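You operate a simulated robot arm through the tools that you are given. There is no shell and no other tool. Be economical: measure what you need, move in short steps, check, and stop when the job is done.

The job below is to be done with a simulated two-armed robot. You get a single attempt, and the scene is never put back.

TASK
Fit the blue cylinder, push the almond tart out of its ring and dust its middle.
Fine: cylinder on its peg first; carry the ring with both hands, it ends below the tart; icing from the white shaker, put it back. Spill a teaspoon at most, drop nothing, leave nothing switched on. Set down upright: white shaker.
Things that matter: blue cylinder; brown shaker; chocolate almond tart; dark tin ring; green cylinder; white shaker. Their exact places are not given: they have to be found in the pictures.

Only the result counts: the job must be done as asked and must still hold three seconds after the hand-in. Knocking over, shifting, dropping, spilling or breaking anything else fails it.

THE ROBOT
Two 7-joint arms with two-finger parallel grippers on one trunk, on a base that drives. Base frame: it is fixed to the floor where the robot stands at the start and does not move with it; the origin is under the middle of the robot, x ahead of it, y to its left, z up; the surface under the hand at the start is at about z = 880. Readings come in mm, degrees, newtons and seconds.
The left shoulder is at the start at [60, 143, 935], the right one opposite. With the tool pointing down near the work surface each hand reaches from about 300 to 720 mm from the robot's upright axis, wherever it stands, measured 20 degrees to its own side. Places, roughly: chocolate almond tart (15x15x3 cm) [600, -700, 900]. Payload 1.57 kg a hand.
Tool frame (each hand has its own): the origin (TCP) lies between the finger pads and is the grasp point; the fingertips stand 30 mm ahead of it; z points along the fingers, y is the line along which they close. The gripper opens to 110 mm. The fingers are 24 mm wide and 12 mm thick; the gripper's body (48 by 112 mm) begins 78 mm behind the TCP.
Orientation is told as [roll, pitch, yaw] about the base's x, y, z axes, in that order, counted from this pose: with the fingers straight down and closing along the base's y, the tool's x points along the base's -x, its y along +y and its z along -z.

THE INTERFACE
- The arms move only by the tool move_arm. It takes "left_deltas", "right_deltas" or both (then of equal length, played together; a hand with none holds still); each is a list of rows, each a list of 2 entries, a list of its own where there are three numbers: the shift along the tool's x, y, z in mm, then the turn, a rotation vector about the tool's x, y, z in degrees. In form: [[[dx, dy, dz], [wx, wy, wz]], ...]. A call has 1 to 10 rows; each row shifts and turns the commanded pose from where the row before left it, along the tool's axes as they then stand. "left_fingers" and "right_fingers" are, for a hand that has rows, the gripper command, from -1 (fully open) to 1 (shut), values between in proportion, set as the call begins (left out, the last holds). A row lasts 0.2 s, in which the tool goes at most 50 mm and 8.6 degrees; a call with a longer step from one row to the next is refused whole, and so is a gripper value outside its range. Where a pose cannot be reached the arm comes as near as it can. A force on the tool above 40 N (or 10 N above the force at the start of the call, whichever is more), or a blocked arm, ends the call early, and 0.2 s more pass. The fingers move at their own pace (about 45 mm/s each) and stop on an object; they squeeze with about 30 N. The grip force told is the motor's: it shows also when the fingers shut on nothing. Time passes only in rows, and 0.2 s behind the last, so rows that do not move let the fingers close. It gives the time, the measured TCP pose, the force on the tool (base axes), the opening and the grip force at its end, in the units of the frame above (readings bear some noise), with the torque about the TCP (base axes, N m) and any sound that the robot's microphone picked up.
- Cameras (640 x 400 px; columns grow to the right, rows downward): "scene" is now at [45.2, -27.2, 1544.9]; the picture's right is [-0.34, -0.94, 0.00], its down [-0.69, 0.25, -0.68] and it looks along [0.64, -0.23, -0.73] (base axes); focal length 269 px, centre (320, 200). "left" rides on the left gripper at [70, -16, -141] in its tool frame; the picture's right is [0.23, 0.97, 0.00], its down [-0.86, 0.20, -0.48] and it looks along [-0.47, 0.11, 0.88] (tool axes); focal length 222 px, centre (320, 200). "right" rides on the right gripper at [70, 16, -141] in its tool frame; the picture's right is [-0.23, 0.97, 0.00], its down [-0.86, -0.20, -0.48] and it looks along [-0.47, -0.11, 0.88] (tool axes); focal length 222 px, centre (320, 200).
- get_image(camera): a new picture of that camera. The clock stands still meanwhile.
- lift_body(by): slides the trunk up (or, below 0, down) by that many mm; the arms and the scene camera ride with it, the base frame stays. It gives what a move gives, with no picture.
- roll_base(legs): drives the robot by 1 to 6 legs, each [ahead, left, turn to the left] in mm, mm and degrees, along the robot's own axes; the way and the turn of a leg run together, so that a leg with both is an arc; at most 1500 mm and 180 degrees a leg. The arms and the cameras ride along, it lands a little off, and it stops where it bumps. It gives what a move gives.
- pan_tilt(pan, tilt): turns the head with the scene camera to pan (to the left, within 86 degrees either way) and tilt (down, from -29 to 69), counted from straight ahead of the robot. It gives what a move gives.
- pixel_to_xyz(camera, pixels): for up to 12 pixels [column, row] of the newest picture of that camera ("zoom" is the newest enlarged one), the place [x, y, z] in the base frame of the surface seen there, good to about 2 mm. The clock stands still meanwhile.
- inspect(camera, box): a new picture of the part [left, top, right, bottom] of that camera's present view, enlarged. The clock stands still meanwhile.
- finish_job(): hands the job in; it is judged then, once.

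Work in short steps. Measure before you move; look again where a grasp or a placing could have gone wrong, and mend it. You have 80 turns and 78 pictures in all, those below and enlarged ones among them. Open the grippers and draw the arms clear of the work before you hand the job in, unless the task says otherwise; then end with one line.

The tools are called by a JSON object that holds its "name" and its "arguments". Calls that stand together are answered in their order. move_arm: Moves the arms, as the interface text tells. Its arguments: {"type":"object","properties":{"left_deltas":{"type":"array","items":{"type":"array"}},"left_fingers":{"type":"number"},"right_deltas":{"type":"array","items":{"type":"array"}},"right_fingers":{"type":"number"}},"required":[]} The other tools are called the same way: lift_body (by) slides the trunk up or down; roll_base (legs) drives the base; pan_tilt (pan, tilt) turns the head that bears the scene camera; get_image (camera) takes a picture; pixel_to_xyz (camera, pixels) gives the place of the surface under pixels of a picture; inspect (camera, box) takes an enlarged picture of a part of a camera's view; finish_job () hands the job in.

At the start:

```text
time_s: 0.0
left_ee_pos: [636.1, 66.3, 999.9]
left_tool_rot: [0.0, 0.1, 0.0]
left_force: [0.6, 0.7, -0.9]
left_torque: [0.01, 0.02, 0.02]
left_opening: 110.1
left_gripper_force: 0.1
right_ee_pos: [396.0, -355.5, 999.6]
right_tool_rot: [0.0, 0.0, 0.0]
right_force: [-0.2, -0.5, 0.0]
right_torque: [0.01, 0.03, -0.02]
right_opening: 110.2
right_gripper_force: 0.0
trunk travel left (down, up): [-533.0, 57.0]
robot x, y, heading: [-3.2, -1.4, 0.1]
head pan, tilt: [-19.7, 47.2]
```

scene: 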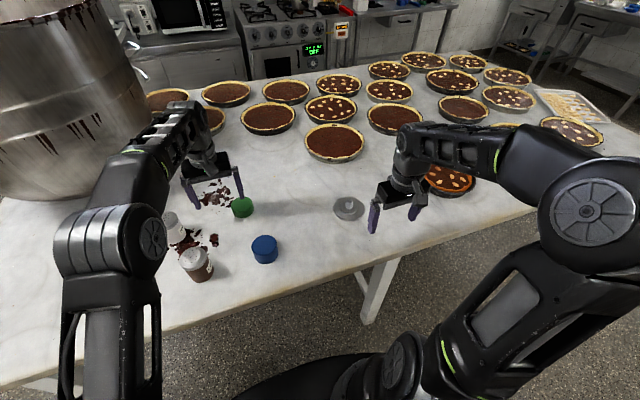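
right: 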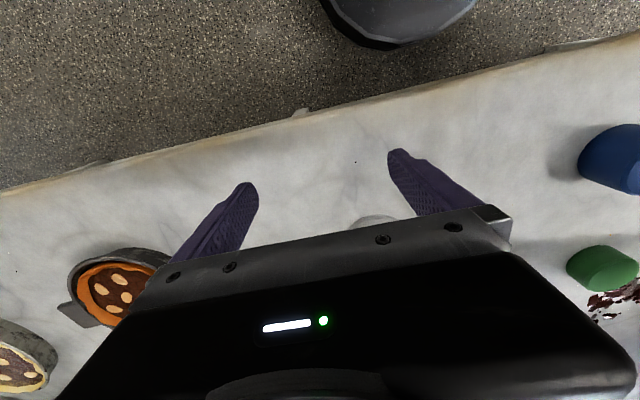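
left: 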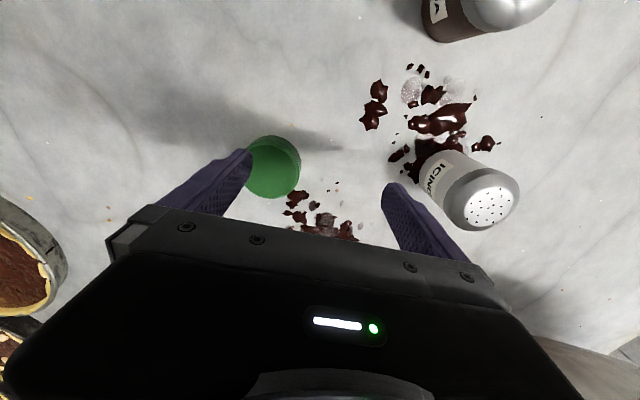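

The scene shows a blue cylinder near (264,249), a green one at (242,207), a grey disc with a peg at (348,208), shakers at (173,228) and (196,263), and the tart at (448,180). I enlarge and measure these.

{"name": "inspect", "arguments": {"camera": "scene", "box": [150, 170, 390, 320]}}

{"name": "pixel_to_xyz", "arguments": {"camera": "scene", "pixels": [[264, 241], [264, 258], [242, 201], [242, 212], [348, 202], [348, 216], [338, 210], [360, 210], [193, 252], [172, 222], [448, 180], [300, 240]]}}

{"name": "pan_tilt", "arguments": {"pan": -50, "tilt": 45}}

{"name": "get_image", "arguments": {"camera": "scene"}}

```text
2.67 times, centred on (270, 245) of scene
```

zoom: 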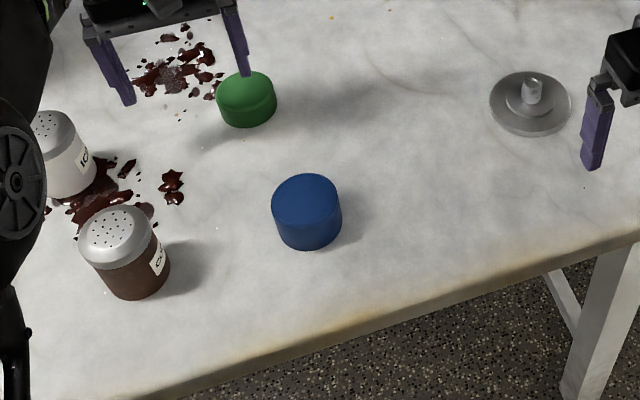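

```text
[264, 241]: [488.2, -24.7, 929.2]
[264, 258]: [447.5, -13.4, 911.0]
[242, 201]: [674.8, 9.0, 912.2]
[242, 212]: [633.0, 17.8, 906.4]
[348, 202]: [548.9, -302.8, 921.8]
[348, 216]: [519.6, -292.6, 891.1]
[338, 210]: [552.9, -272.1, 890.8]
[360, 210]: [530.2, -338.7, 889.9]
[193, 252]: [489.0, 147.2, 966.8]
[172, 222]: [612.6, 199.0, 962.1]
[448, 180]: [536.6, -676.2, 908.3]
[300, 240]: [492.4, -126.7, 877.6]
```

```text
time_s: 0.9
left_ee_pos: [636.0, 65.7, 999.6]
left_tool_rot: [-0.1, 0.0, 0.0]
left_force: [0.1, 0.6, -0.7]
left_torque: [0.0, 0.0, 0.01]
left_opening: 110.1
left_gripper_force: 0.0
right_ee_pos: [394.2, -356.7, 999.5]
right_tool_rot: [-0.1, -0.1, 0.0]
right_force: [0.2, 0.4, 0.3]
right_torque: [-0.01, -0.03, -0.01]
right_opening: 110.1
right_gripper_force: 0.1
trunk travel left (down, up): [-533.0, 57.0]
robot x, y, heading: [2.6, 2.0, -0.1]
head pan, tilt: [-50.0, 45.0]
```

```text
73 pictures are left
```

scene: 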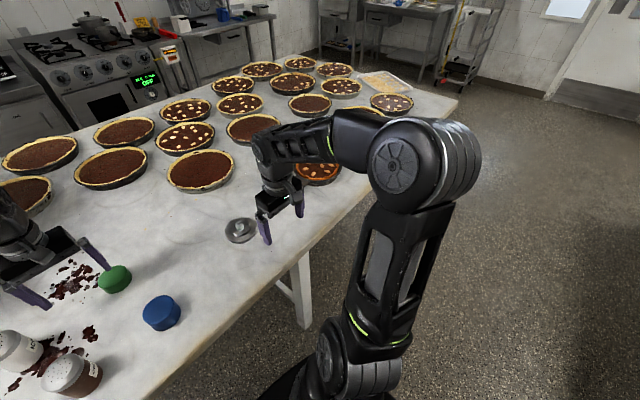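

I enlarge the tart and the blue cylinder from this view to measure diameters.

{"name": "inspect", "arguments": {"camera": "scene", "box": [80, 205, 272, 325]}}

{"name": "pixel_to_xyz", "arguments": {"camera": "zoom", "pixels": [[220, 340], [275, 305], [325, 335], [268, 370], [120, 230], [170, 235], [85, 245], [115, 265], [530, 60], [485, 90], [580, 85], [525, 80]]}}

{"name": "inspect", "arguments": {"camera": "right", "box": [0, 200, 240, 400]}}

{"name": "pixel_to_xyz", "arguments": {"camera": "right", "pixels": [[78, 290], [115, 255], [125, 265], [115, 290], [100, 275], [80, 315], [95, 322], [75, 265], [360, 222], [378, 217], [390, 222]]}}

```text
3.33 times, centred on (176, 265) of scene
```

zoom: 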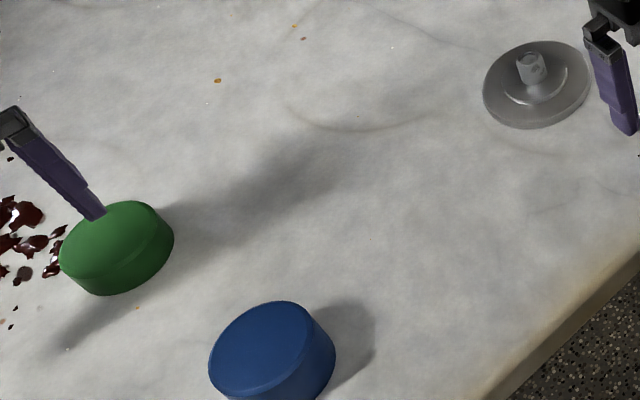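

```text
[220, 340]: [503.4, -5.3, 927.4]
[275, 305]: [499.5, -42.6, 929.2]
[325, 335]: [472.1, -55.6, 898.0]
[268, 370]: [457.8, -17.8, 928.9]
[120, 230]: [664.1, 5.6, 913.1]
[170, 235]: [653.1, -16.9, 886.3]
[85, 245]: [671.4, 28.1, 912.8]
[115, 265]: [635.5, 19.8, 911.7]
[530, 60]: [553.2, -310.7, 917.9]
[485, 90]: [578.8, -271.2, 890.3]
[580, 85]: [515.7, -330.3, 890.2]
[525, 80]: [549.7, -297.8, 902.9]
```

```text
2.00 times, centred on (120, 300) of right
```

zoom: 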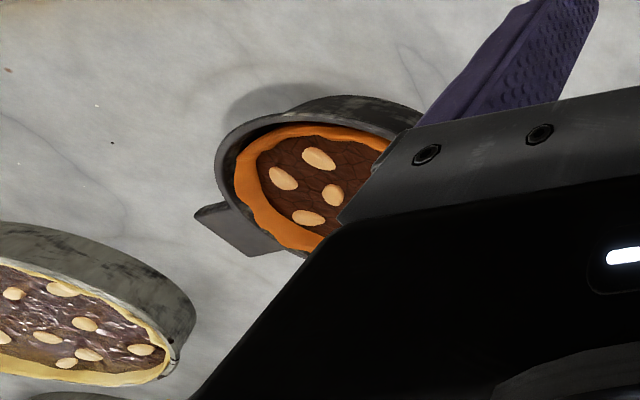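

```text
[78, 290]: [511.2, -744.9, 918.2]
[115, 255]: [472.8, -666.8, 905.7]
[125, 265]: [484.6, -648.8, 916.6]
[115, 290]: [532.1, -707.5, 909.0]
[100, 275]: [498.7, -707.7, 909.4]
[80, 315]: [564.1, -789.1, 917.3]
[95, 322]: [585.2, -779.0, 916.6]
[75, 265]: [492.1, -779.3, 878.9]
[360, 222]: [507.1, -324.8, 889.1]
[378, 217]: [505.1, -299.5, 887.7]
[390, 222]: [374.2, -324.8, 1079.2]
```

Blue top centre is about (480,-27); the stand's peg about (548,-303). I move the right hand over the blue cylinder for a closer look.

{"name": "move_arm", "arguments": {"right_deltas": [[[-10, 40, 0], [0, 0, 0]], [[-10, 40, 0], [0, 0, 0]], [[-10, 40, 0], [0, 0, 0]], [[-10, 40, 0], [0, 0, 0]], [[-10, 40, 0], [0, 0, 0]], [[-10, 40, 0], [0, 0, 0]], [[-10, 40, 0], [0, 0, 0]], [[-10, 40, 0], [0, 0, 0]]], "right_fingers": -1}}

{"name": "get_image", "arguments": {"camera": "right"}}

{"name": "get_image", "arguments": {"camera": "scene"}}

```text
time_s: 2.8
left_ee_pos: [635.8, 65.0, 998.2]
left_tool_rot: [0.0, 0.0, 0.0]
left_force: [-0.5, -0.6, -0.8]
left_torque: [0.03, 0.01, 0.01]
left_opening: 110.2
left_gripper_force: 0.1
right_ee_pos: [478.0, -36.0, 998.2]
right_tool_rot: [0.0, 0.1, 0.0]
right_force: [0.6, -0.1, 0.6]
right_torque: [0.03, 0.0, -0.01]
right_opening: 110.0
right_gripper_force: 0.1
trunk travel left (down, up): [-533.0, 57.0]
robot x, y, heading: [3.2, -0.3, 0.2]
head pan, tilt: [-50.0, 45.0]
```

```text
70 pictures are left
```

right: 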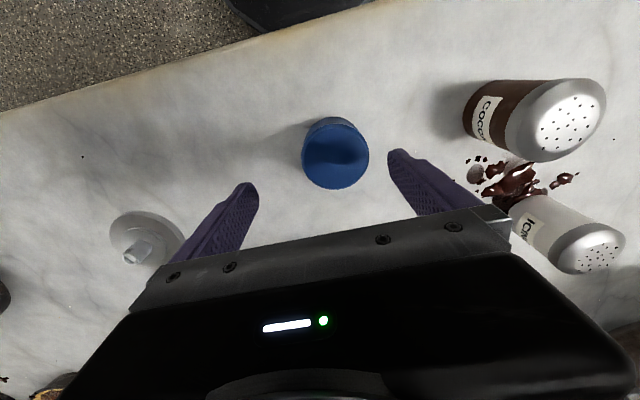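

```text
69 pictures are left
```

scene: 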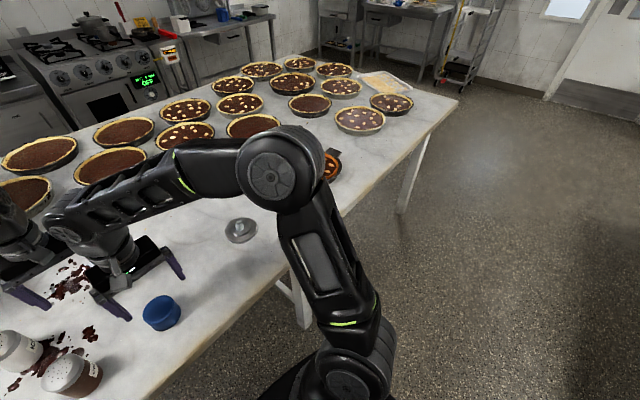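

The blue top appears around (335,158) in the wrist view, edges at 303 and 368; I measure it.

{"name": "pixel_to_xyz", "arguments": {"camera": "right", "pixels": [[305, 158], [366, 158], [335, 187], [335, 130], [335, 160], [125, 243], [140, 240], [133, 248], [113, 235], [170, 225]]}}

{"name": "inspect", "arguments": {"camera": "scene", "box": [200, 200, 280, 250]}}

{"name": "pixel_to_xyz", "arguments": {"camera": "zoom", "pixels": [[320, 165], [300, 165], [345, 165], [320, 190], [320, 145], [210, 250], [440, 210], [330, 330], [310, 150], [340, 150]]}}

```text
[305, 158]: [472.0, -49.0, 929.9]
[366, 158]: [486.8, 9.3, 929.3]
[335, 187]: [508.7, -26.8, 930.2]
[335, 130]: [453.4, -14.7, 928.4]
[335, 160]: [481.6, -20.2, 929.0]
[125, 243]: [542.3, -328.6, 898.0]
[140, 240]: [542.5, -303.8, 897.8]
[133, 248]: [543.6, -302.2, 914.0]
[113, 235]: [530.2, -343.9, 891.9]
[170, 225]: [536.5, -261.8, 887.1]
```

```text
8.00 times, centred on (240, 225) of scene
```

zoom: 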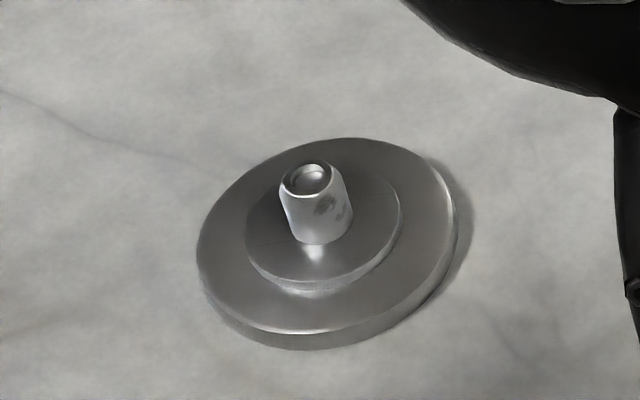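

```text
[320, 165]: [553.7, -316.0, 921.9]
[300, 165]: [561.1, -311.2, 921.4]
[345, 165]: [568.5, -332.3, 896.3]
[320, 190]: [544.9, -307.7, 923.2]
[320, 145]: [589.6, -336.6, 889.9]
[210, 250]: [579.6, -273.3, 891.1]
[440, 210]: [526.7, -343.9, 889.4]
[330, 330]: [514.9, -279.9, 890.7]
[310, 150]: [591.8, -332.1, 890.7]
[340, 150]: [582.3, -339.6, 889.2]
```

Blue: centre (480.5,-20.5), radius about 30, top 929.5. Peg: centre about (553,-308), top 922. I centre over the blue, descend, then look.

{"name": "move_arm", "arguments": {"right_deltas": [[[-4.4, 15.6, 0], [0, 0, 0]], [[0, 0, 30], [0, 0, 0]], [[0, 0, 30], [0, 0, 0]], [[0, 0, 21], [0, 0, 0]], [[0, 0, 0], [0, 0, 0]]]}}

{"name": "get_image", "arguments": {"camera": "right"}}

```text
time_s: 4.0
left_ee_pos: [636.1, 66.8, 1000.3]
left_tool_rot: [0.0, 0.0, 0.0]
left_force: [0.7, -0.1, 0.1]
left_torque: [0.02, -0.03, -0.01]
left_opening: 110.0
left_gripper_force: 0.1
right_ee_pos: [479.7, -19.8, 921.1]
right_tool_rot: [0.0, 0.0, 0.0]
right_force: [0.7, 0.3, 0.0]
right_torque: [0.03, -0.01, -0.01]
right_opening: 110.3
right_gripper_force: 0.1
trunk travel left (down, up): [-533.0, 57.0]
robot x, y, heading: [-2.9, 0.4, 0.1]
head pan, tilt: [-50.0, 45.0]
```

```text
67 pictures are left
```

right: 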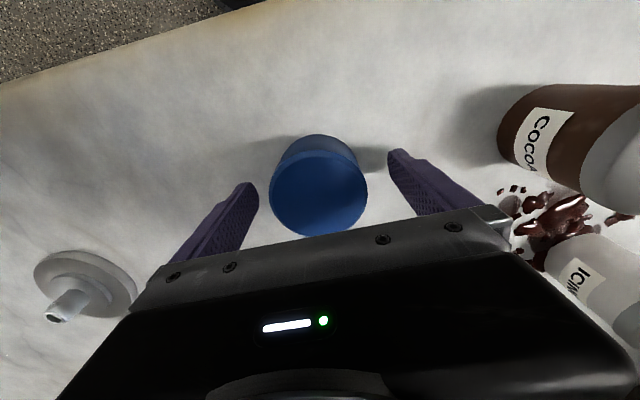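

Blue sits centred between the fingers (318,190); I close on it.

{"name": "move_arm", "arguments": {"right_deltas": [[[0, 0, 0], [0, 0, 0]], [[0, 0, 0], [0, 0, 0]], [[0, 0, 0], [0, 0, 0]], [[0, 0, 0], [0, 0, 0]], [[0, 0, 0], [0, 0, 0]]], "right_fingers": 1}}

{"name": "get_image", "arguments": {"camera": "right"}}

{"name": "pixel_to_xyz", "arguments": {"camera": "right", "pixels": [[275, 190], [362, 190], [320, 230], [320, 158], [85, 265], [65, 308], [50, 320], [58, 316]]}}

```text
time_s: 5.2
left_ee_pos: [636.0, 65.2, 999.5]
left_tool_rot: [0.0, 0.0, 0.1]
left_force: [0.5, -0.7, -0.5]
left_torque: [-0.03, 0.01, -0.01]
left_opening: 110.1
left_gripper_force: 0.0
right_ee_pos: [480.9, -19.5, 920.5]
right_tool_rot: [0.0, 0.1, 0.0]
right_force: [-0.4, 0.2, -0.3]
right_torque: [-0.06, 0.03, 0.01]
right_opening: 67.3
right_gripper_force: 30.1
trunk travel left (down, up): [-533.0, 57.0]
robot x, y, heading: [2.5, -0.0, -0.2]
head pan, tilt: [-50.0, 45.0]
```

```text
66 pictures are left
```

right: 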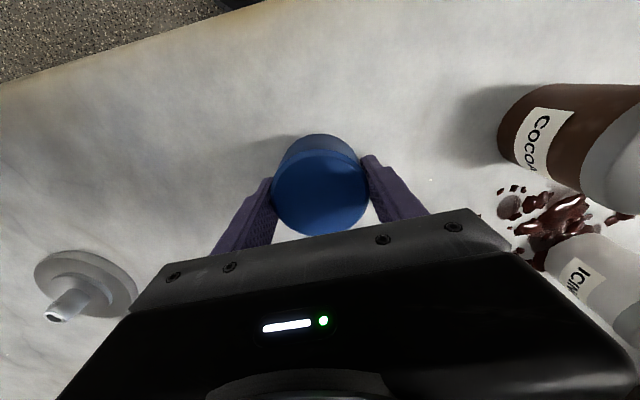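

```text
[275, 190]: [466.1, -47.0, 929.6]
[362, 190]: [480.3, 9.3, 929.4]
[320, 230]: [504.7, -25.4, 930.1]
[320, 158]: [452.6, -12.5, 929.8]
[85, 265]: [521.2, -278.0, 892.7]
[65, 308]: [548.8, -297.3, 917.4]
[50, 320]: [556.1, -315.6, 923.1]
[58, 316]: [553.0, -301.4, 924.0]
```

Gripped (67 mm opening, 30 N). I lift 70 mm and carry it above the peg at (553,-308).

{"name": "move_arm", "arguments": {"right_deltas": [[[0, 0, -35], [0, 0, 0]], [[0, 0, -35], [0, 0, 0]], [[-9, -36, 0], [0, 0, 0]], [[-9, -36, 0], [0, 0, 0]], [[-9, -36, 0], [0, 0, 0]], [[-9, -36, 0], [0, 0, 0]], [[-9, -36, 0], [0, 0, 0]], [[-9, -36, 0], [0, 0, 0]], [[-9, -36, 0], [0, 0, 0]], [[-10, -36, 0], [0, 0, 0]]]}}

{"name": "pan_tilt", "arguments": {"pan": -28, "tilt": 45}}

{"name": "inspect", "arguments": {"camera": "scene", "box": [240, 140, 400, 240]}}

{"name": "get_image", "arguments": {"camera": "right"}}

```text
time_s: 7.3
left_ee_pos: [635.4, 65.2, 999.2]
left_tool_rot: [0.0, 0.0, 0.0]
left_force: [-0.5, -0.6, -0.7]
left_torque: [0.02, 0.01, 0.03]
left_opening: 109.8
left_gripper_force: 0.0
right_ee_pos: [550.4, -307.8, 987.7]
right_tool_rot: [-0.1, 0.0, 0.0]
right_force: [0.3, -0.3, -1.1]
right_torque: [-0.02, 0.01, -0.05]
right_opening: 67.0
right_gripper_force: 29.9
trunk travel left (down, up): [-533.0, 57.0]
robot x, y, heading: [-3.1, -3.4, 0.2]
head pan, tilt: [-50.0, 45.0]
```

```text
time_s: 8.2
left_ee_pos: [635.4, 65.6, 1000.0]
left_tool_rot: [0.0, -0.1, 0.0]
left_force: [0.0, -0.4, 0.7]
left_torque: [-0.02, 0.01, 0.0]
left_opening: 110.0
left_gripper_force: 0.0
right_ee_pos: [551.6, -305.9, 987.5]
right_tool_rot: [0.0, 0.0, 0.0]
right_force: [-0.6, 0.3, -2.0]
right_torque: [0.02, -0.02, 0.0]
right_opening: 67.3
right_gripper_force: 30.1
trunk travel left (down, up): [-533.0, 57.0]
robot x, y, heading: [1.5, -1.2, -0.1]
head pan, tilt: [-28.0, 45.0]
```

```text
4.00 times, centred on (320, 190) of scene
```

zoom: 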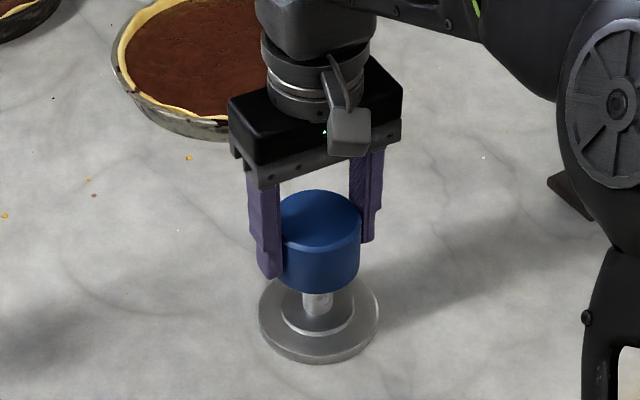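

```text
64 pictures are left
```

right: 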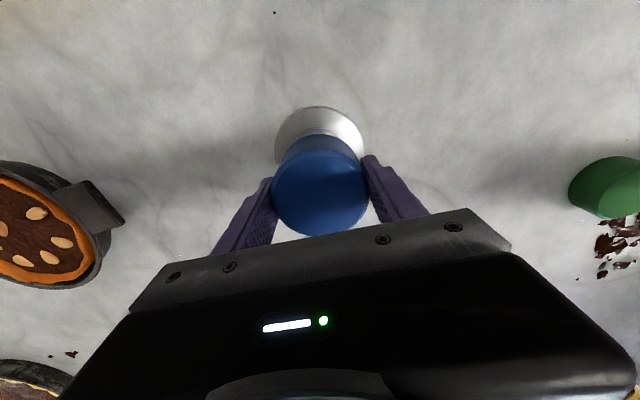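

Cylinder (columns 279–361, centre 320) and disc (258–380, centre 319) line up sideways; I check depth by measuring.

{"name": "pixel_to_xyz", "arguments": {"camera": "zoom", "pixels": [[320, 193], [320, 245], [283, 220], [358, 218], [261, 315], [377, 315], [316, 355], [308, 298], [328, 298]]}}

{"name": "pixel_to_xyz", "arguments": {"camera": "right", "pixels": [[318, 153], [318, 232], [275, 190], [364, 190], [320, 109], [278, 145], [361, 145]]}}

```text
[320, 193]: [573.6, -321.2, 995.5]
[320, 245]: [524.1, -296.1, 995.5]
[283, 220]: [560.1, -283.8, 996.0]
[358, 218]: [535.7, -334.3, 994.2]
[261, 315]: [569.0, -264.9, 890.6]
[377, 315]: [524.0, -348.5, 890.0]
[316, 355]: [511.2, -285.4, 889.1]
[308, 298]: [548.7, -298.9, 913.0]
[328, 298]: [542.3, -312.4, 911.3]
```

```text
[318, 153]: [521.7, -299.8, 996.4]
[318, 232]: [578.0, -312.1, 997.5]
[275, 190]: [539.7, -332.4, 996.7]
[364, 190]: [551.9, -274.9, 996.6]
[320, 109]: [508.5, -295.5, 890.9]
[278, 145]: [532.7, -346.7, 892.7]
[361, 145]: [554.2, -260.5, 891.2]
```

Cylinder centre is at about (549,-308) and peg at (552.5,-308.3). I shift 3.3 mm in x and descend gently, stopping on force.

{"name": "move_arm", "arguments": {"right_deltas": [[[-3.3, -0.3, 0], [0, 0, 0]], [[0, 0, 8], [0, 0, 0]], [[0, 0, 8], [0, 0, 0]], [[0, 0, 4], [0, 0, 0]], [[0, 0, 3], [0, 0, 0]], [[0, 0, 3], [0, 0, 0]], [[0, 0, 3], [0, 0, 0]], [[0, 0, 0], [0, 0, 0]]]}}

{"name": "inspect", "arguments": {"camera": "scene", "box": [240, 140, 400, 240]}}

```text
time_s: 10.0
left_ee_pos: [634.6, 65.6, 999.2]
left_tool_rot: [0.1, -0.1, 0.1]
left_force: [0.1, 0.4, -1.0]
left_torque: [-0.02, 0.02, 0.01]
left_opening: 110.2
left_gripper_force: 0.1
right_ee_pos: [554.8, -308.8, 959.8]
right_tool_rot: [0.0, 0.0, -0.1]
right_force: [-1.0, 0.5, -1.0]
right_torque: [0.03, 0.02, 0.0]
right_opening: 67.2
right_gripper_force: 29.6
trunk travel left (down, up): [-533.0, 57.0]
robot x, y, heading: [-0.0, 0.8, -0.1]
head pan, tilt: [-28.0, 45.0]
```

```text
4.00 times, centred on (320, 190) of scene
```

zoom: 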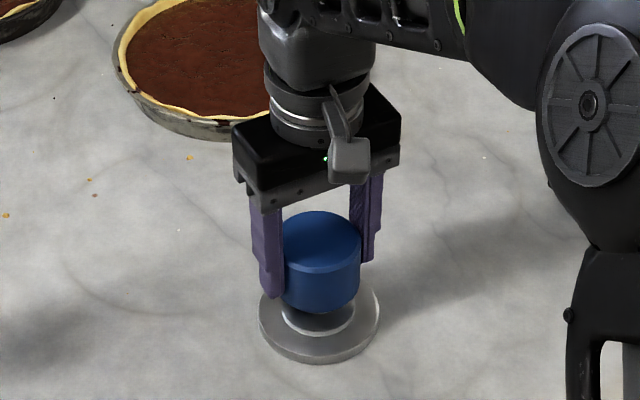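

Bottom is now at about 917, below the peg's top, with no force: it seems to be on. I continue down to the plinth.

{"name": "move_arm", "arguments": {"right_deltas": [[[0, 0, 4], [0, 0, 0]], [[0, 0, 4], [0, 0, 0]], [[0, 0, 4], [0, 0, 0]], [[0, 0, 3], [0, 0, 0]], [[0, 0, 2], [0, 0, 0]], [[0, 0, 2], [0, 0, 0]], [[0, 0, 0], [0, 0, 0]]]}}

{"name": "inspect", "arguments": {"camera": "scene", "box": [240, 140, 400, 240]}}

{"name": "pixel_to_xyz", "arguments": {"camera": "zoom", "pixels": [[320, 250], [300, 245], [340, 245]]}}

```text
time_s: 11.6
left_ee_pos: [635.4, 64.8, 1000.1]
left_tool_rot: [0.0, 0.0, 0.1]
left_force: [-0.9, 0.1, -0.6]
left_torque: [0.02, 0.01, -0.02]
left_opening: 110.2
left_gripper_force: 0.2
right_ee_pos: [557.0, -308.3, 941.2]
right_tool_rot: [0.0, 0.0, 0.0]
right_force: [-4.1, -0.4, 0.6]
right_torque: [-0.03, 0.12, -0.01]
right_opening: 67.1
right_gripper_force: 29.4
trunk travel left (down, up): [-533.0, 57.0]
robot x, y, heading: [-0.1, 0.9, 0.0]
head pan, tilt: [-28.0, 45.0]
```

```text
4.00 times, centred on (320, 190) of scene
```

zoom: 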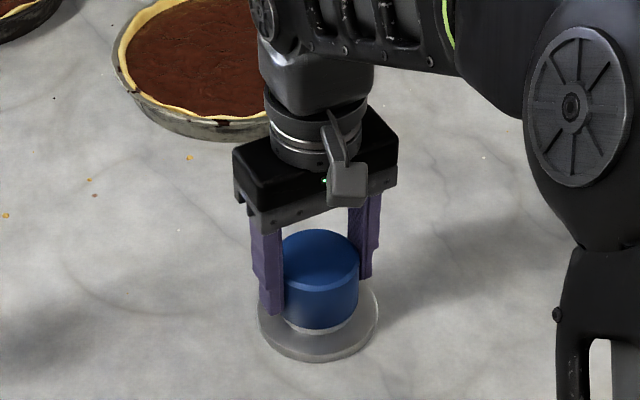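

```text
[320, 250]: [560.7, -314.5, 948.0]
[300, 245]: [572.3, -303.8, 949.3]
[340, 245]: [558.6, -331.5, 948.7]
```

Top is at 948.5, about seated, with 4 N sideways load; I relieve that by 1.5 mm and press down slightly.

{"name": "move_arm", "arguments": {"right_deltas": [[[1.5, 0, 0], [0, 0, 0]], [[0, 0, 1.5], [0, 0, 0]], [[0, 0, 1], [0, 0, 0]], [[0, 0, 0], [0, 0, 0]]]}}

```text
time_s: 12.6
left_ee_pos: [635.4, 64.7, 1000.0]
left_tool_rot: [0.0, 0.0, 0.0]
left_force: [-0.1, -0.3, 0.9]
left_torque: [-0.04, 0.0, 0.02]
left_opening: 110.1
left_gripper_force: 0.2
right_ee_pos: [555.3, -308.6, 937.1]
right_tool_rot: [0.1, 0.0, 0.0]
right_force: [0.8, 0.4, -0.7]
right_torque: [-0.02, -0.03, -0.02]
right_opening: 67.1
right_gripper_force: 29.9
trunk travel left (down, up): [-533.0, 57.0]
robot x, y, heading: [-2.1, -1.6, 0.1]
head pan, tilt: [-28.0, 45.0]
```

No vertical force yet; a few more millimetres down until it meets the plinth.

{"name": "move_arm", "arguments": {"right_deltas": [[[0, 0, 1], [0, 0, 0]], [[0, 0, 1], [0, 0, 0]], [[0, 0, 0], [0, 0, 0]]]}}

{"name": "inspect", "arguments": {"camera": "scene", "box": [280, 180, 360, 240]}}

{"name": "pixel_to_xyz", "arguments": {"camera": "zoom", "pixels": [[320, 180], [280, 180], [370, 180]]}}

```text
time_s: 13.4
left_ee_pos: [634.5, 66.6, 1001.4]
left_tool_rot: [0.0, -0.1, 0.0]
left_force: [1.0, -0.8, 0.1]
left_torque: [-0.01, 0.0, -0.01]
left_opening: 110.2
left_gripper_force: 0.0
right_ee_pos: [554.7, -307.9, 938.6]
right_tool_rot: [0.0, -0.1, 0.1]
right_force: [-0.1, -1.8, 16.4]
right_torque: [0.17, 0.65, -0.11]
right_opening: 67.1
right_gripper_force: 30.1
trunk travel left (down, up): [-533.0, 57.0]
robot x, y, heading: [-2.1, 2.2, 0.0]
head pan, tilt: [-28.0, 45.0]
heard: snap
```

```text
6.67 times, centred on (320, 210) of scene
```

zoom: 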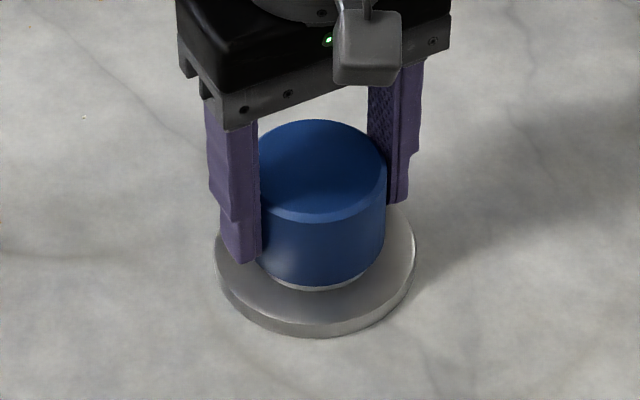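

```text
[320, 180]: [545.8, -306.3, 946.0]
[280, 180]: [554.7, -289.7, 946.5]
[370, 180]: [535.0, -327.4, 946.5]
```

A snap was heard: the cylinder is seated, top at about 946. I relieve, open and rise.

{"name": "move_arm", "arguments": {"right_deltas": [[[0, 0, -1], [0, 0, 0]], [[0, 0, 0], [0, 0, 0]], [[0, 0, 0], [0, 0, 0]], [[0, 0, 0], [0, 0, 0]], [[0, 0, 0], [0, 0, 0]], [[0, 0, -35], [0, 0, 0]], [[0, 0, -40], [0, 0, 0]], [[0, 0, -40], [0, 0, 0]], [[40, 0, -10], [0, 0, 0]], [[40, 0, 0], [0, 0, 0]]], "right_fingers": -1}}

{"name": "get_image", "arguments": {"camera": "scene"}}

{"name": "get_image", "arguments": {"camera": "right"}}

```text
time_s: 15.6
left_ee_pos: [634.6, 65.8, 1000.2]
left_tool_rot: [0.0, 0.1, 0.0]
left_force: [1.6, 0.4, -0.3]
left_torque: [0.02, 0.0, 0.02]
left_opening: 110.0
left_gripper_force: 0.0
right_ee_pos: [472.8, -305.8, 1064.3]
right_tool_rot: [0.0, 0.1, 0.1]
right_force: [-0.8, 0.4, 0.2]
right_torque: [0.0, -0.02, -0.02]
right_opening: 110.2
right_gripper_force: 0.0
trunk travel left (down, up): [-533.0, 57.0]
robot x, y, heading: [-0.3, -1.2, -0.2]
head pan, tilt: [-28.0, 45.0]
```

```text
60 pictures are left
```

scene: 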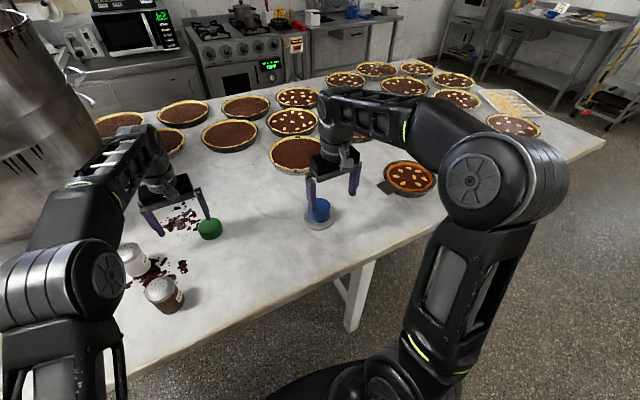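

```text
59 pictures are left
```

right: 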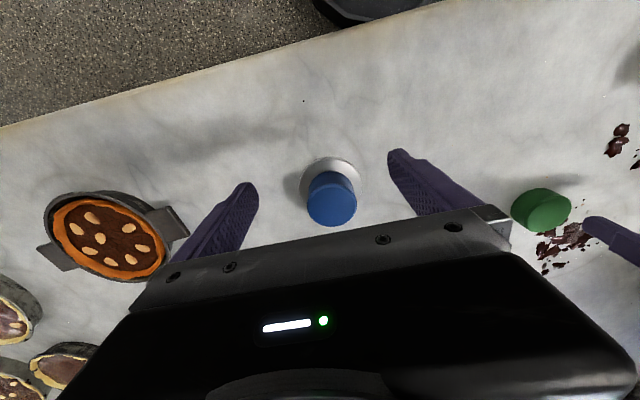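

The tart ring has two tabs, at (170,222) and (60,257) in the wrist view. I enlarge and measure.

{"name": "inspect", "arguments": {"camera": "right", "box": [20, 170, 212, 290]}}

{"name": "inspect", "arguments": {"camera": "scene", "box": [360, 145, 456, 205]}}

{"name": "pixel_to_xyz", "arguments": {"camera": "right", "pixels": [[155, 212], [172, 208], [185, 232], [178, 240], [40, 247], [60, 268], [48, 250], [75, 264], [108, 200], [80, 200], [150, 270], [47, 225]]}}

{"name": "pixel_to_xyz", "arguments": {"camera": "zoom", "pixels": [[180, 120], [500, 150], [330, 110], [330, 300], [130, 280], [190, 310], [150, 260], [190, 270], [350, 200], [250, 250], [200, 160], [505, 230]]}}

```text
3.33 times, centred on (116, 230) of right
```

zoom: 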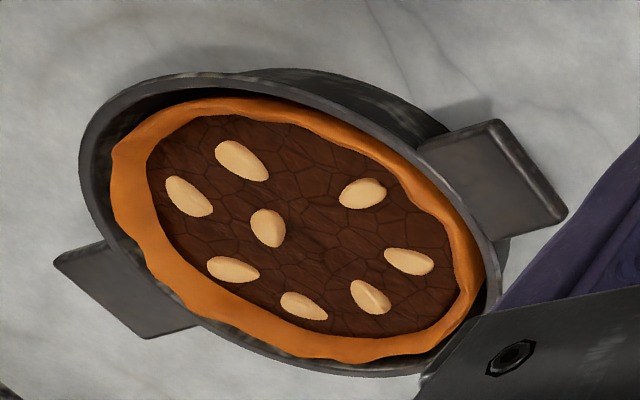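

```text
6.67 times, centred on (408, 175) of scene
```

zoom: 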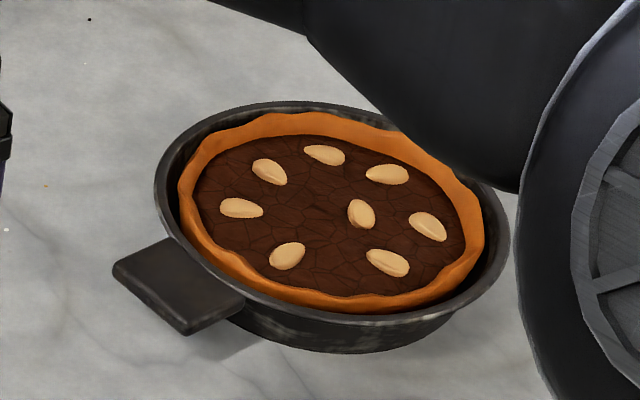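

```text
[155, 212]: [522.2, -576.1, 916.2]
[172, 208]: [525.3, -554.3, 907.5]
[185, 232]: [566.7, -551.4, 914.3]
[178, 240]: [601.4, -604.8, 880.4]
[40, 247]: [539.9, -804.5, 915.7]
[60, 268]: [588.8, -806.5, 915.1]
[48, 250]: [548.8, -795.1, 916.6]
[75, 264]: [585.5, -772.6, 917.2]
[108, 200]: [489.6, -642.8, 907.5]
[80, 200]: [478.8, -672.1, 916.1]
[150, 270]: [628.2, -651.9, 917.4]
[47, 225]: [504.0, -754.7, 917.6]
```

```text
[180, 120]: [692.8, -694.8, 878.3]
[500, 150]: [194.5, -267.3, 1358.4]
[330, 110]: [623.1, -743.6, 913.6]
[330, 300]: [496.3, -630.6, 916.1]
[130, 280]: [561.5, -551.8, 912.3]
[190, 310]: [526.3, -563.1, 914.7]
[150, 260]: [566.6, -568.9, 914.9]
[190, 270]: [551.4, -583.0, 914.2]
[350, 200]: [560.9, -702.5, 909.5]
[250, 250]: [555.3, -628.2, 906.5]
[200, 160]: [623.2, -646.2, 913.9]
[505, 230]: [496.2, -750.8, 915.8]
```

Ring top is at about 917 and the tabs run along y, near (546,-570) and (564,-790). I will drive right to stand between tart and peg, first yawing both hands so the fingers close along x. I also check the table edge.

{"name": "move_arm", "arguments": {"left_deltas": [[[0, 0, -10], [0, 0, 8.58]], [[0, 0, -10], [0, 0, 8.58]], [[0, 0, -10], [0, 0, 8.58]], [[0, 0, -10], [0, 0, 8.58]], [[0, 0, -10], [0, 0, 8.58]], [[0, 0, -10], [0, 0, 8.58]], [[0, 0, -10], [0, 0, 8.58]], [[0, 0, -10], [0, 0, 8.58]], [[0, 0, -10], [0, 0, 8.58]], [[0, 0, -10], [0, 0, 8.58]]], "right_deltas": [[[0, 0, -4], [0, 0, -8.58]], [[0, 0, -4], [0, 0, -8.58]], [[0, 0, -4], [0, 0, -8.58]], [[0, 0, -4], [0, 0, -8.58]], [[0, 0, -4], [0, 0, -8.58]], [[0, 0, -4], [0, 0, -8.58]], [[0, 0, -4], [0, 0, -8.58]], [[0, 0, -4], [0, 0, -8.58]], [[0, 0, -4], [0, 0, -8.58]], [[0, 0, -4], [0, 0, -8.58]]]}}

{"name": "get_image", "arguments": {"camera": "scene"}}

{"name": "pixel_to_xyz", "arguments": {"camera": "scene", "pixels": [[200, 338], [280, 300], [350, 266], [400, 240], [440, 219], [470, 200], [590, 150]]}}

```text
time_s: 17.8
left_ee_pos: [632.3, 66.7, 1034.4]
left_tool_rot: [0.8, -2.4, -28.7]
left_force: [0.6, 0.1, -0.3]
left_torque: [-0.01, 0.02, 0.0]
left_opening: 110.0
left_gripper_force: 0.1
left hand out of reach, approached as far as the arm can: row 1, 2, 3, 4, 5, 6, 7, 8, 9, 10
right_ee_pos: [475.3, -308.9, 1102.6]
right_tool_rot: [0.0, 0.0, 85.9]
right_force: [-0.5, 0.3, 0.0]
right_torque: [0.01, -0.03, -0.02]
right_opening: 109.9
right_gripper_force: 0.0
trunk travel left (down, up): [-533.0, 57.0]
robot x, y, heading: [-1.0, 0.5, -0.2]
head pan, tilt: [-28.0, 45.0]
```

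```text
56 pictures are left
```

scene: 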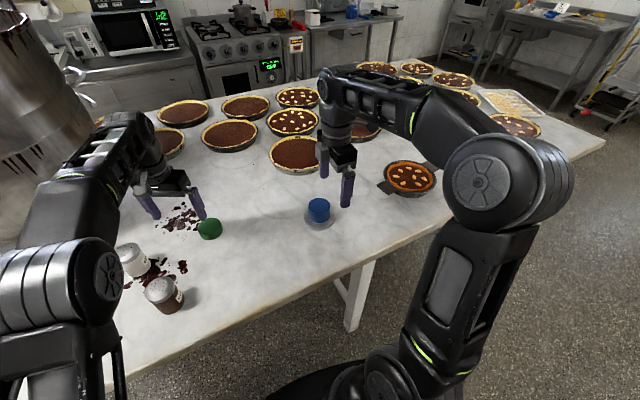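

```text
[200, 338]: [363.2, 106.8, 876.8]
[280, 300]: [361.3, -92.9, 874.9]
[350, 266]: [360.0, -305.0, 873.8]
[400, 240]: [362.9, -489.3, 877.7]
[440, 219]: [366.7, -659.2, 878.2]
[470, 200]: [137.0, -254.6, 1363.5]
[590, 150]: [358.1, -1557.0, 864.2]
```

Table edge is straight at x≈360. The left hand is too far out to turn fully; I draw it back towards the robot and see where its pose goes.

{"name": "move_arm", "arguments": {"left_deltas": [[[0, -40, 0], [0, 0, 0]], [[0, -40, 0], [0, 0, 0]], [[0, -40, 0], [0, 0, 0]], [[0, 0, 0], [0, 0, 0]], [[0, 0, 0], [0, 0, 0]], [[0, 0, 0], [0, 0, 0]]]}}

```text
time_s: 19.2
left_ee_pos: [578.4, -37.0, 1034.8]
left_tool_rot: [0.8, -2.4, -28.6]
left_force: [-0.3, -0.5, 0.5]
left_torque: [-0.02, 0.02, 0.02]
left_opening: 109.9
left_gripper_force: 0.1
right_ee_pos: [475.4, -309.0, 1101.5]
right_tool_rot: [0.0, 0.0, 85.8]
right_force: [0.4, -0.3, 0.2]
right_torque: [0.0, 0.01, -0.01]
right_opening: 109.9
right_gripper_force: 0.0
trunk travel left (down, up): [-533.0, 57.0]
robot x, y, heading: [1.3, -0.2, -0.0]
head pan, tilt: [-28.0, 45.0]
```

The command clamps to the actual pose. I bring the left hand back to about (500,60) and then turn the remaining 57 degrees.

{"name": "move_arm", "arguments": {"left_deltas": [[[38, 17, -5], [0, 0, 0]], [[38, 17, -5], [0, 0, 0]], [[38, 17, -5], [0, 0, 0]], [[0, 0, 0], [0, 0, 8.2]], [[0, 0, 0], [0, 0, 8.2]], [[0, 0, 0], [0, 0, 8.2]], [[0, 0, 0], [0, 0, 8.2]], [[0, 0, 0], [0, 0, 8.2]], [[0, 0, 0], [0, 0, 8.2]], [[0, 0, 0], [0, 0, 8.2]]]}}

```text
time_s: 21.4
left_ee_pos: [498.2, 61.5, 1046.3]
left_tool_rot: [2.4, -0.6, -86.1]
left_force: [-0.3, -0.2, -0.4]
left_torque: [0.0, -0.04, 0.01]
left_opening: 110.1
left_gripper_force: 0.1
right_ee_pos: [475.4, -308.8, 1102.5]
right_tool_rot: [0.0, 0.0, 85.9]
right_force: [0.1, -0.6, -0.6]
right_torque: [0.01, 0.02, 0.02]
right_opening: 110.1
right_gripper_force: 0.0
trunk travel left (down, up): [-533.0, 57.0]
robot x, y, heading: [-0.2, -3.0, 0.2]
head pan, tilt: [-28.0, 45.0]
```

I level the left hand, then drive 494 mm to the right and look.

{"name": "move_arm", "arguments": {"left_deltas": [[[0, 0, -15], [0.6, -2.4, 0]]], "right_deltas": [[[0, 0, 0], [0, 0, -8.3]]]}}

{"name": "roll_base", "arguments": {"legs": [[0, -494, 0]]}}

{"name": "pan_tilt", "arguments": {"pan": -10, "tilt": 52}}

{"name": "get_image", "arguments": {"camera": "scene"}}

{"name": "get_image", "arguments": {"camera": "left"}}

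{"name": "get_image", "arguments": {"camera": "right"}}

```text
time_s: 21.8
left_ee_pos: [496.6, 59.8, 1061.1]
left_tool_rot: [1.9, -3.0, -86.2]
left_force: [0.7, -1.1, 0.2]
left_torque: [0.03, -0.01, 0.02]
left_opening: 109.9
left_gripper_force: 0.1
right_ee_pos: [475.2, -308.4, 1102.7]
right_tool_rot: [0.0, 0.1, 94.2]
right_force: [-0.2, 0.2, 0.5]
right_torque: [0.0, -0.02, -0.01]
right_opening: 109.9
right_gripper_force: 0.0
trunk travel left (down, up): [-533.0, 57.0]
robot x, y, heading: [1.5, 0.5, -0.2]
head pan, tilt: [-28.0, 45.0]
```

```text
time_s: 24.7
left_ee_pos: [496.3, -438.4, 1060.6]
left_tool_rot: [1.8, -2.9, -86.4]
left_force: [0.9, 0.0, 0.6]
left_torque: [0.05, 0.02, 0.01]
left_opening: 109.8
left_gripper_force: 0.1
right_ee_pos: [471.9, -808.5, 1102.8]
right_tool_rot: [0.0, -0.1, 93.8]
right_force: [0.2, -0.3, -0.1]
right_torque: [0.03, -0.01, 0.0]
right_opening: 110.2
right_gripper_force: 0.1
trunk travel left (down, up): [-533.0, 57.0]
robot x, y, heading: [0.6, -496.6, -0.2]
head pan, tilt: [-28.0, 45.0]
```

```text
time_s: 25.5
left_ee_pos: [495.3, -437.4, 1059.7]
left_tool_rot: [1.7, -3.0, -86.4]
left_force: [-0.3, 0.0, 1.3]
left_torque: [-0.01, -0.01, -0.02]
left_opening: 110.2
left_gripper_force: 0.0
right_ee_pos: [473.0, -806.6, 1101.8]
right_tool_rot: [0.0, 0.0, 93.9]
right_force: [0.0, 0.0, -0.3]
right_torque: [-0.01, 0.0, 0.02]
right_opening: 110.0
right_gripper_force: 0.0
trunk travel left (down, up): [-533.0, 57.0]
robot x, y, heading: [-0.3, -496.8, -0.4]
head pan, tilt: [-10.0, 52.0]
```

```text
55 pictures are left
```

scene: 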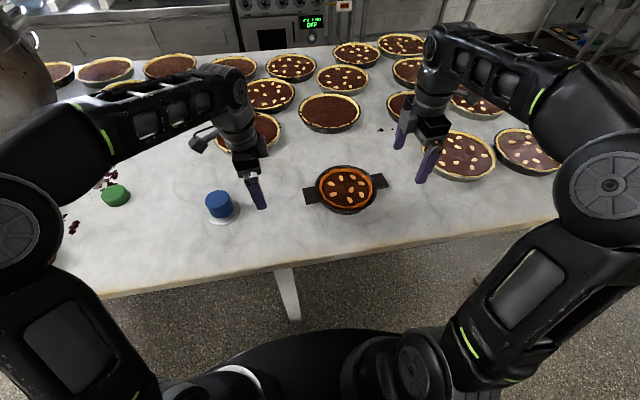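

```text
54 pictures are left
```

left: 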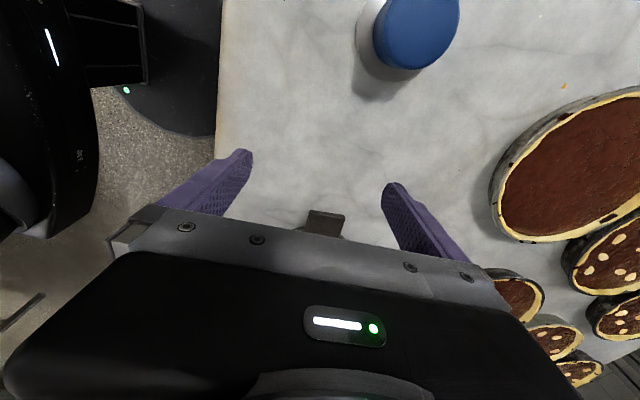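

```text
53 pictures are left
```

right: 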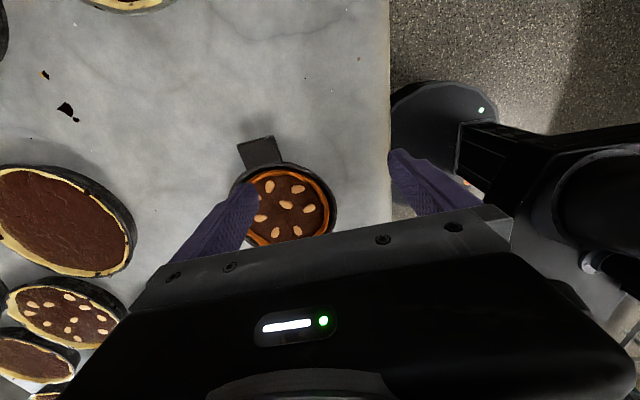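

Both tabs are clear in the scene view, at (315,195) and (377,181). I enlarge and measure them.

{"name": "inspect", "arguments": {"camera": "scene", "box": [290, 150, 402, 220]}}

{"name": "pixel_to_xyz", "arguments": {"camera": "scene", "pixels": [[304, 191], [306, 204], [319, 186], [322, 202], [310, 196], [371, 175], [376, 187], [382, 173], [387, 184], [380, 179], [345, 169], [345, 208]]}}

```text
5.71 times, centred on (346, 185) of scene
```

zoom: 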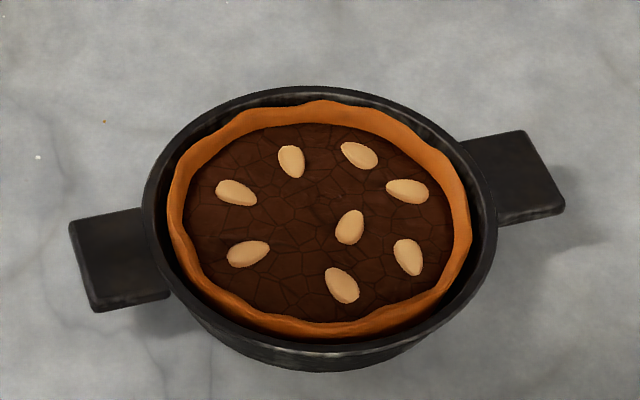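

```text
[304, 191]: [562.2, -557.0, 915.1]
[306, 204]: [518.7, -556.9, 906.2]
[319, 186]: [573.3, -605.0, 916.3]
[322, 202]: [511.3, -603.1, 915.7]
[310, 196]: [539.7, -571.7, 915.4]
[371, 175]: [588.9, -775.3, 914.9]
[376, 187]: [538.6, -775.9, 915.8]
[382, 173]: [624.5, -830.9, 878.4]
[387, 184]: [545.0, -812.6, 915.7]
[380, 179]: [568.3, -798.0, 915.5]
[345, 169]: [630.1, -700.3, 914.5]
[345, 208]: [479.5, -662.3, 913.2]
```

Let me measure on the zoomed picture for finer edges of tabs and ring.

{"name": "pixel_to_xyz", "arguments": {"camera": "zoom", "pixels": [[73, 228], [93, 300], [132, 215], [160, 290], [475, 146], [498, 218], [520, 137], [557, 205], [147, 210], [493, 215], [320, 92], [320, 345]]}}

```text
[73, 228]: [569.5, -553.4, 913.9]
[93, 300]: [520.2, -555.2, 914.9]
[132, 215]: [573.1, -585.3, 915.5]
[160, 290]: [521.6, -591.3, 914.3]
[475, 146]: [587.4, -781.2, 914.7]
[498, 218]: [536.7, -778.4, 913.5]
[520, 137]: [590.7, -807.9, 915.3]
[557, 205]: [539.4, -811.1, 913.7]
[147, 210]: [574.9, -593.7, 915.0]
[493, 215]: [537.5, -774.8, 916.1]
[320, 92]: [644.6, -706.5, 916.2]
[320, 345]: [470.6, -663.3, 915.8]
```

Tab A spans x 520–571, y −553…−593; tab B x 537–590, y −776…−812; tops at 915. I bring both hands above their tabs at z≈1000, levelling the left.

{"name": "move_arm", "arguments": {"left_deltas": [[[0, 0, 0], [1.8, 3.0, 0]], [[-23, 7, 10], [0, 0, 0]], [[-23, 7, 10], [0, 0, 0]], [[-23, 7, 10], [0, 0, 0]], [[-23, 7, 10], [0, 0, 0]], [[-23, 7, 10], [0, 0, 0]], [[-23, 6.7, 10], [0, 0, 0]], [[0, 0, 0], [0, 0, 0]]], "right_deltas": [[[0, 0, 0], [0, 0, 0]], [[-1.5, -15.3, 17], [0, 0, 0]], [[-1.5, -15.3, 17], [0, 0, 0]], [[-1.5, -15.3, 17], [0, 0, 0]], [[-1.5, -15.4, 17], [0, 0, 0]], [[-1.5, -15.4, 17], [0, 0, 0]], [[-1.5, -15.4, 17], [0, 0, 0]], [[0, 0, 0], [0, 0, 0]]], "left_fingers": -1, "right_fingers": -1}}

{"name": "get_image", "arguments": {"camera": "left"}}

{"name": "get_image", "arguments": {"camera": "right"}}

```text
time_s: 27.3
left_ee_pos: [544.8, -572.8, 1000.3]
left_tool_rot: [0.1, -0.1, -86.5]
left_force: [-0.8, -0.1, 0.1]
left_torque: [-0.01, -0.04, -0.01]
left_opening: 110.2
left_gripper_force: 0.0
right_ee_pos: [563.3, -792.5, 1002.1]
right_tool_rot: [0.0, 0.0, 93.8]
right_force: [0.0, -0.3, 0.0]
right_torque: [0.0, -0.02, 0.04]
right_opening: 110.1
right_gripper_force: 0.0
trunk travel left (down, up): [-533.0, 57.0]
robot x, y, heading: [-3.3, -496.6, -0.4]
head pan, tilt: [-10.0, 52.0]
```

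```text
51 pictures are left
```

left: 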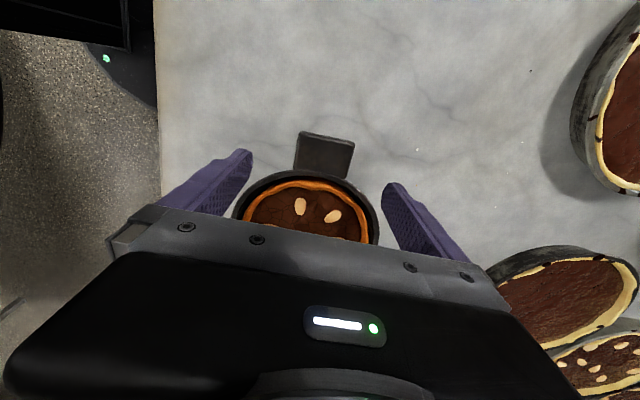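

```text
50 pictures are left
```

right: 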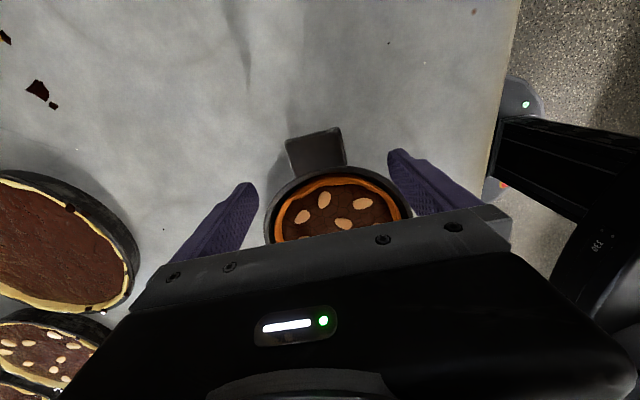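

Both tabs lie roughly under the hands; I measure their edges in the wrist pictures to centre precisely.

{"name": "pixel_to_xyz", "arguments": {"camera": "left", "pixels": [[299, 155], [350, 160], [303, 136], [353, 144], [296, 170], [345, 176]]}}

{"name": "pixel_to_xyz", "arguments": {"camera": "right", "pixels": [[291, 157], [343, 150], [288, 141], [339, 129], [295, 170], [345, 160]]}}

```text
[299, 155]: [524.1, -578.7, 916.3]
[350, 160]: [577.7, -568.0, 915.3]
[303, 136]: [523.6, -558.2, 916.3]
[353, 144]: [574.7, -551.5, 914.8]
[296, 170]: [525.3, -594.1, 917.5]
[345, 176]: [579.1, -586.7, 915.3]
```

```text
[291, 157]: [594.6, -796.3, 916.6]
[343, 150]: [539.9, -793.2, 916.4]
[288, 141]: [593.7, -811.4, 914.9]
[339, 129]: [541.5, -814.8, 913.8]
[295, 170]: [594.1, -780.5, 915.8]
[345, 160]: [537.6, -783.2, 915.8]
```

Tab centres are about 4 mm further in +x than the hands; I shift 3 mm and descend to z≈914.

{"name": "move_arm", "arguments": {"left_deltas": [[[0, 3, 10], [0, 0, 0]], [[0, 0, 25], [0, 0, 0]], [[0, 0, 25], [0, 0, 0]], [[0, 0, 15], [0, 0, 0]], [[0, 0, 11], [0, 0, 0]], [[0, 0, 0], [0, 0, 0]]], "right_deltas": [[[0, -3, 10], [0, 0, 0]], [[0, 0, 25], [0, 0, 0]], [[0, 0, 25], [0, 0, 0]], [[0, 0, 15], [0, 0, 0]], [[0, 0, 12], [0, 0, 0]], [[0, 0, 0], [0, 0, 0]]]}}

{"name": "inspect", "arguments": {"camera": "scene", "box": [266, 120, 426, 220]}}

```text
time_s: 28.7
left_ee_pos: [549.5, -572.7, 914.7]
left_tool_rot: [0.1, 0.0, -86.4]
left_force: [0.6, -0.3, 0.8]
left_torque: [0.0, -0.03, -0.01]
left_opening: 110.0
left_gripper_force: 0.1
right_ee_pos: [566.5, -793.4, 913.9]
right_tool_rot: [0.0, 0.0, 93.8]
right_force: [0.2, -0.2, -0.3]
right_torque: [-0.03, 0.0, -0.02]
right_opening: 110.1
right_gripper_force: 0.1
trunk travel left (down, up): [-533.0, 57.0]
robot x, y, heading: [-1.9, -493.1, -0.2]
head pan, tilt: [-10.0, 52.0]
```

```text
4.00 times, centred on (346, 170) of scene
```

zoom: 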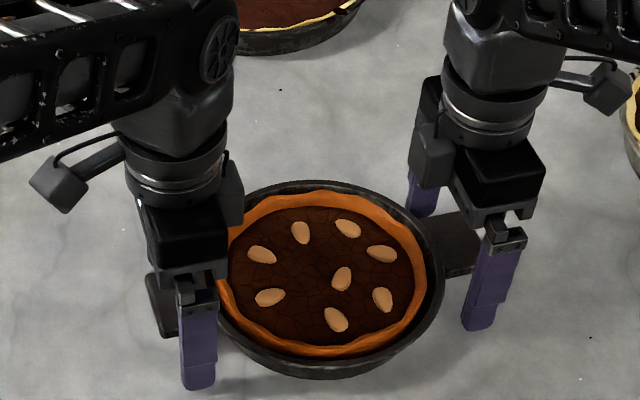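

Both hands straddle their tabs; I close both together.

{"name": "move_arm", "arguments": {"left_deltas": [[[0, 0, 0], [0, 0, 0]], [[0, 0, 0], [0, 0, 0]], [[0, 0, 0], [0, 0, 0]], [[0, 0, 0], [0, 0, 0]], [[0, 0, 0], [0, 0, 0]], [[0, 0, 0], [0, 0, 0]]], "right_deltas": [[[0, 0, 0], [0, 0, 0]], [[0, 0, 0], [0, 0, 0]], [[0, 0, 0], [0, 0, 0]], [[0, 0, 0], [0, 0, 0]], [[0, 0, 0], [0, 0, 0]], [[0, 0, 0], [0, 0, 0]]], "left_fingers": 1, "right_fingers": 1}}

{"name": "inspect", "arguments": {"camera": "scene", "box": [266, 120, 426, 220]}}

```text
time_s: 30.1
left_ee_pos: [549.5, -572.8, 915.6]
left_tool_rot: [0.0, -0.1, -86.4]
left_force: [-0.3, -0.1, -0.4]
left_torque: [0.16, 0.14, 0.16]
left_opening: 59.3
left_gripper_force: 30.0
right_ee_pos: [566.2, -793.3, 913.8]
right_tool_rot: [0.1, 0.0, 93.8]
right_force: [0.1, -1.7, 1.5]
right_torque: [-0.05, 0.0, 0.16]
right_opening: 59.0
right_gripper_force: 29.9
trunk travel left (down, up): [-533.0, 57.0]
robot x, y, heading: [-1.8, -490.6, -0.5]
head pan, tilt: [-10.0, 52.0]
```

```text
4.00 times, centred on (346, 170) of scene
```

zoom: 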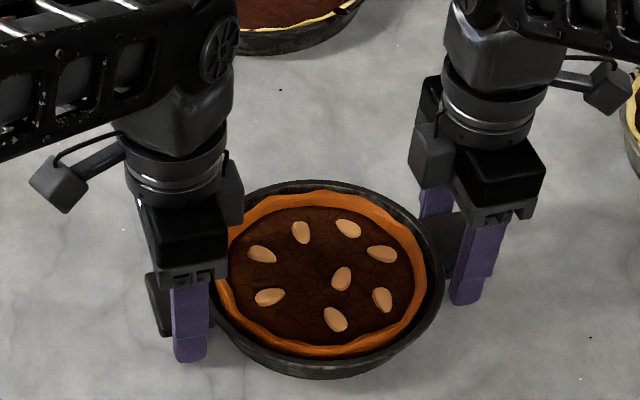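

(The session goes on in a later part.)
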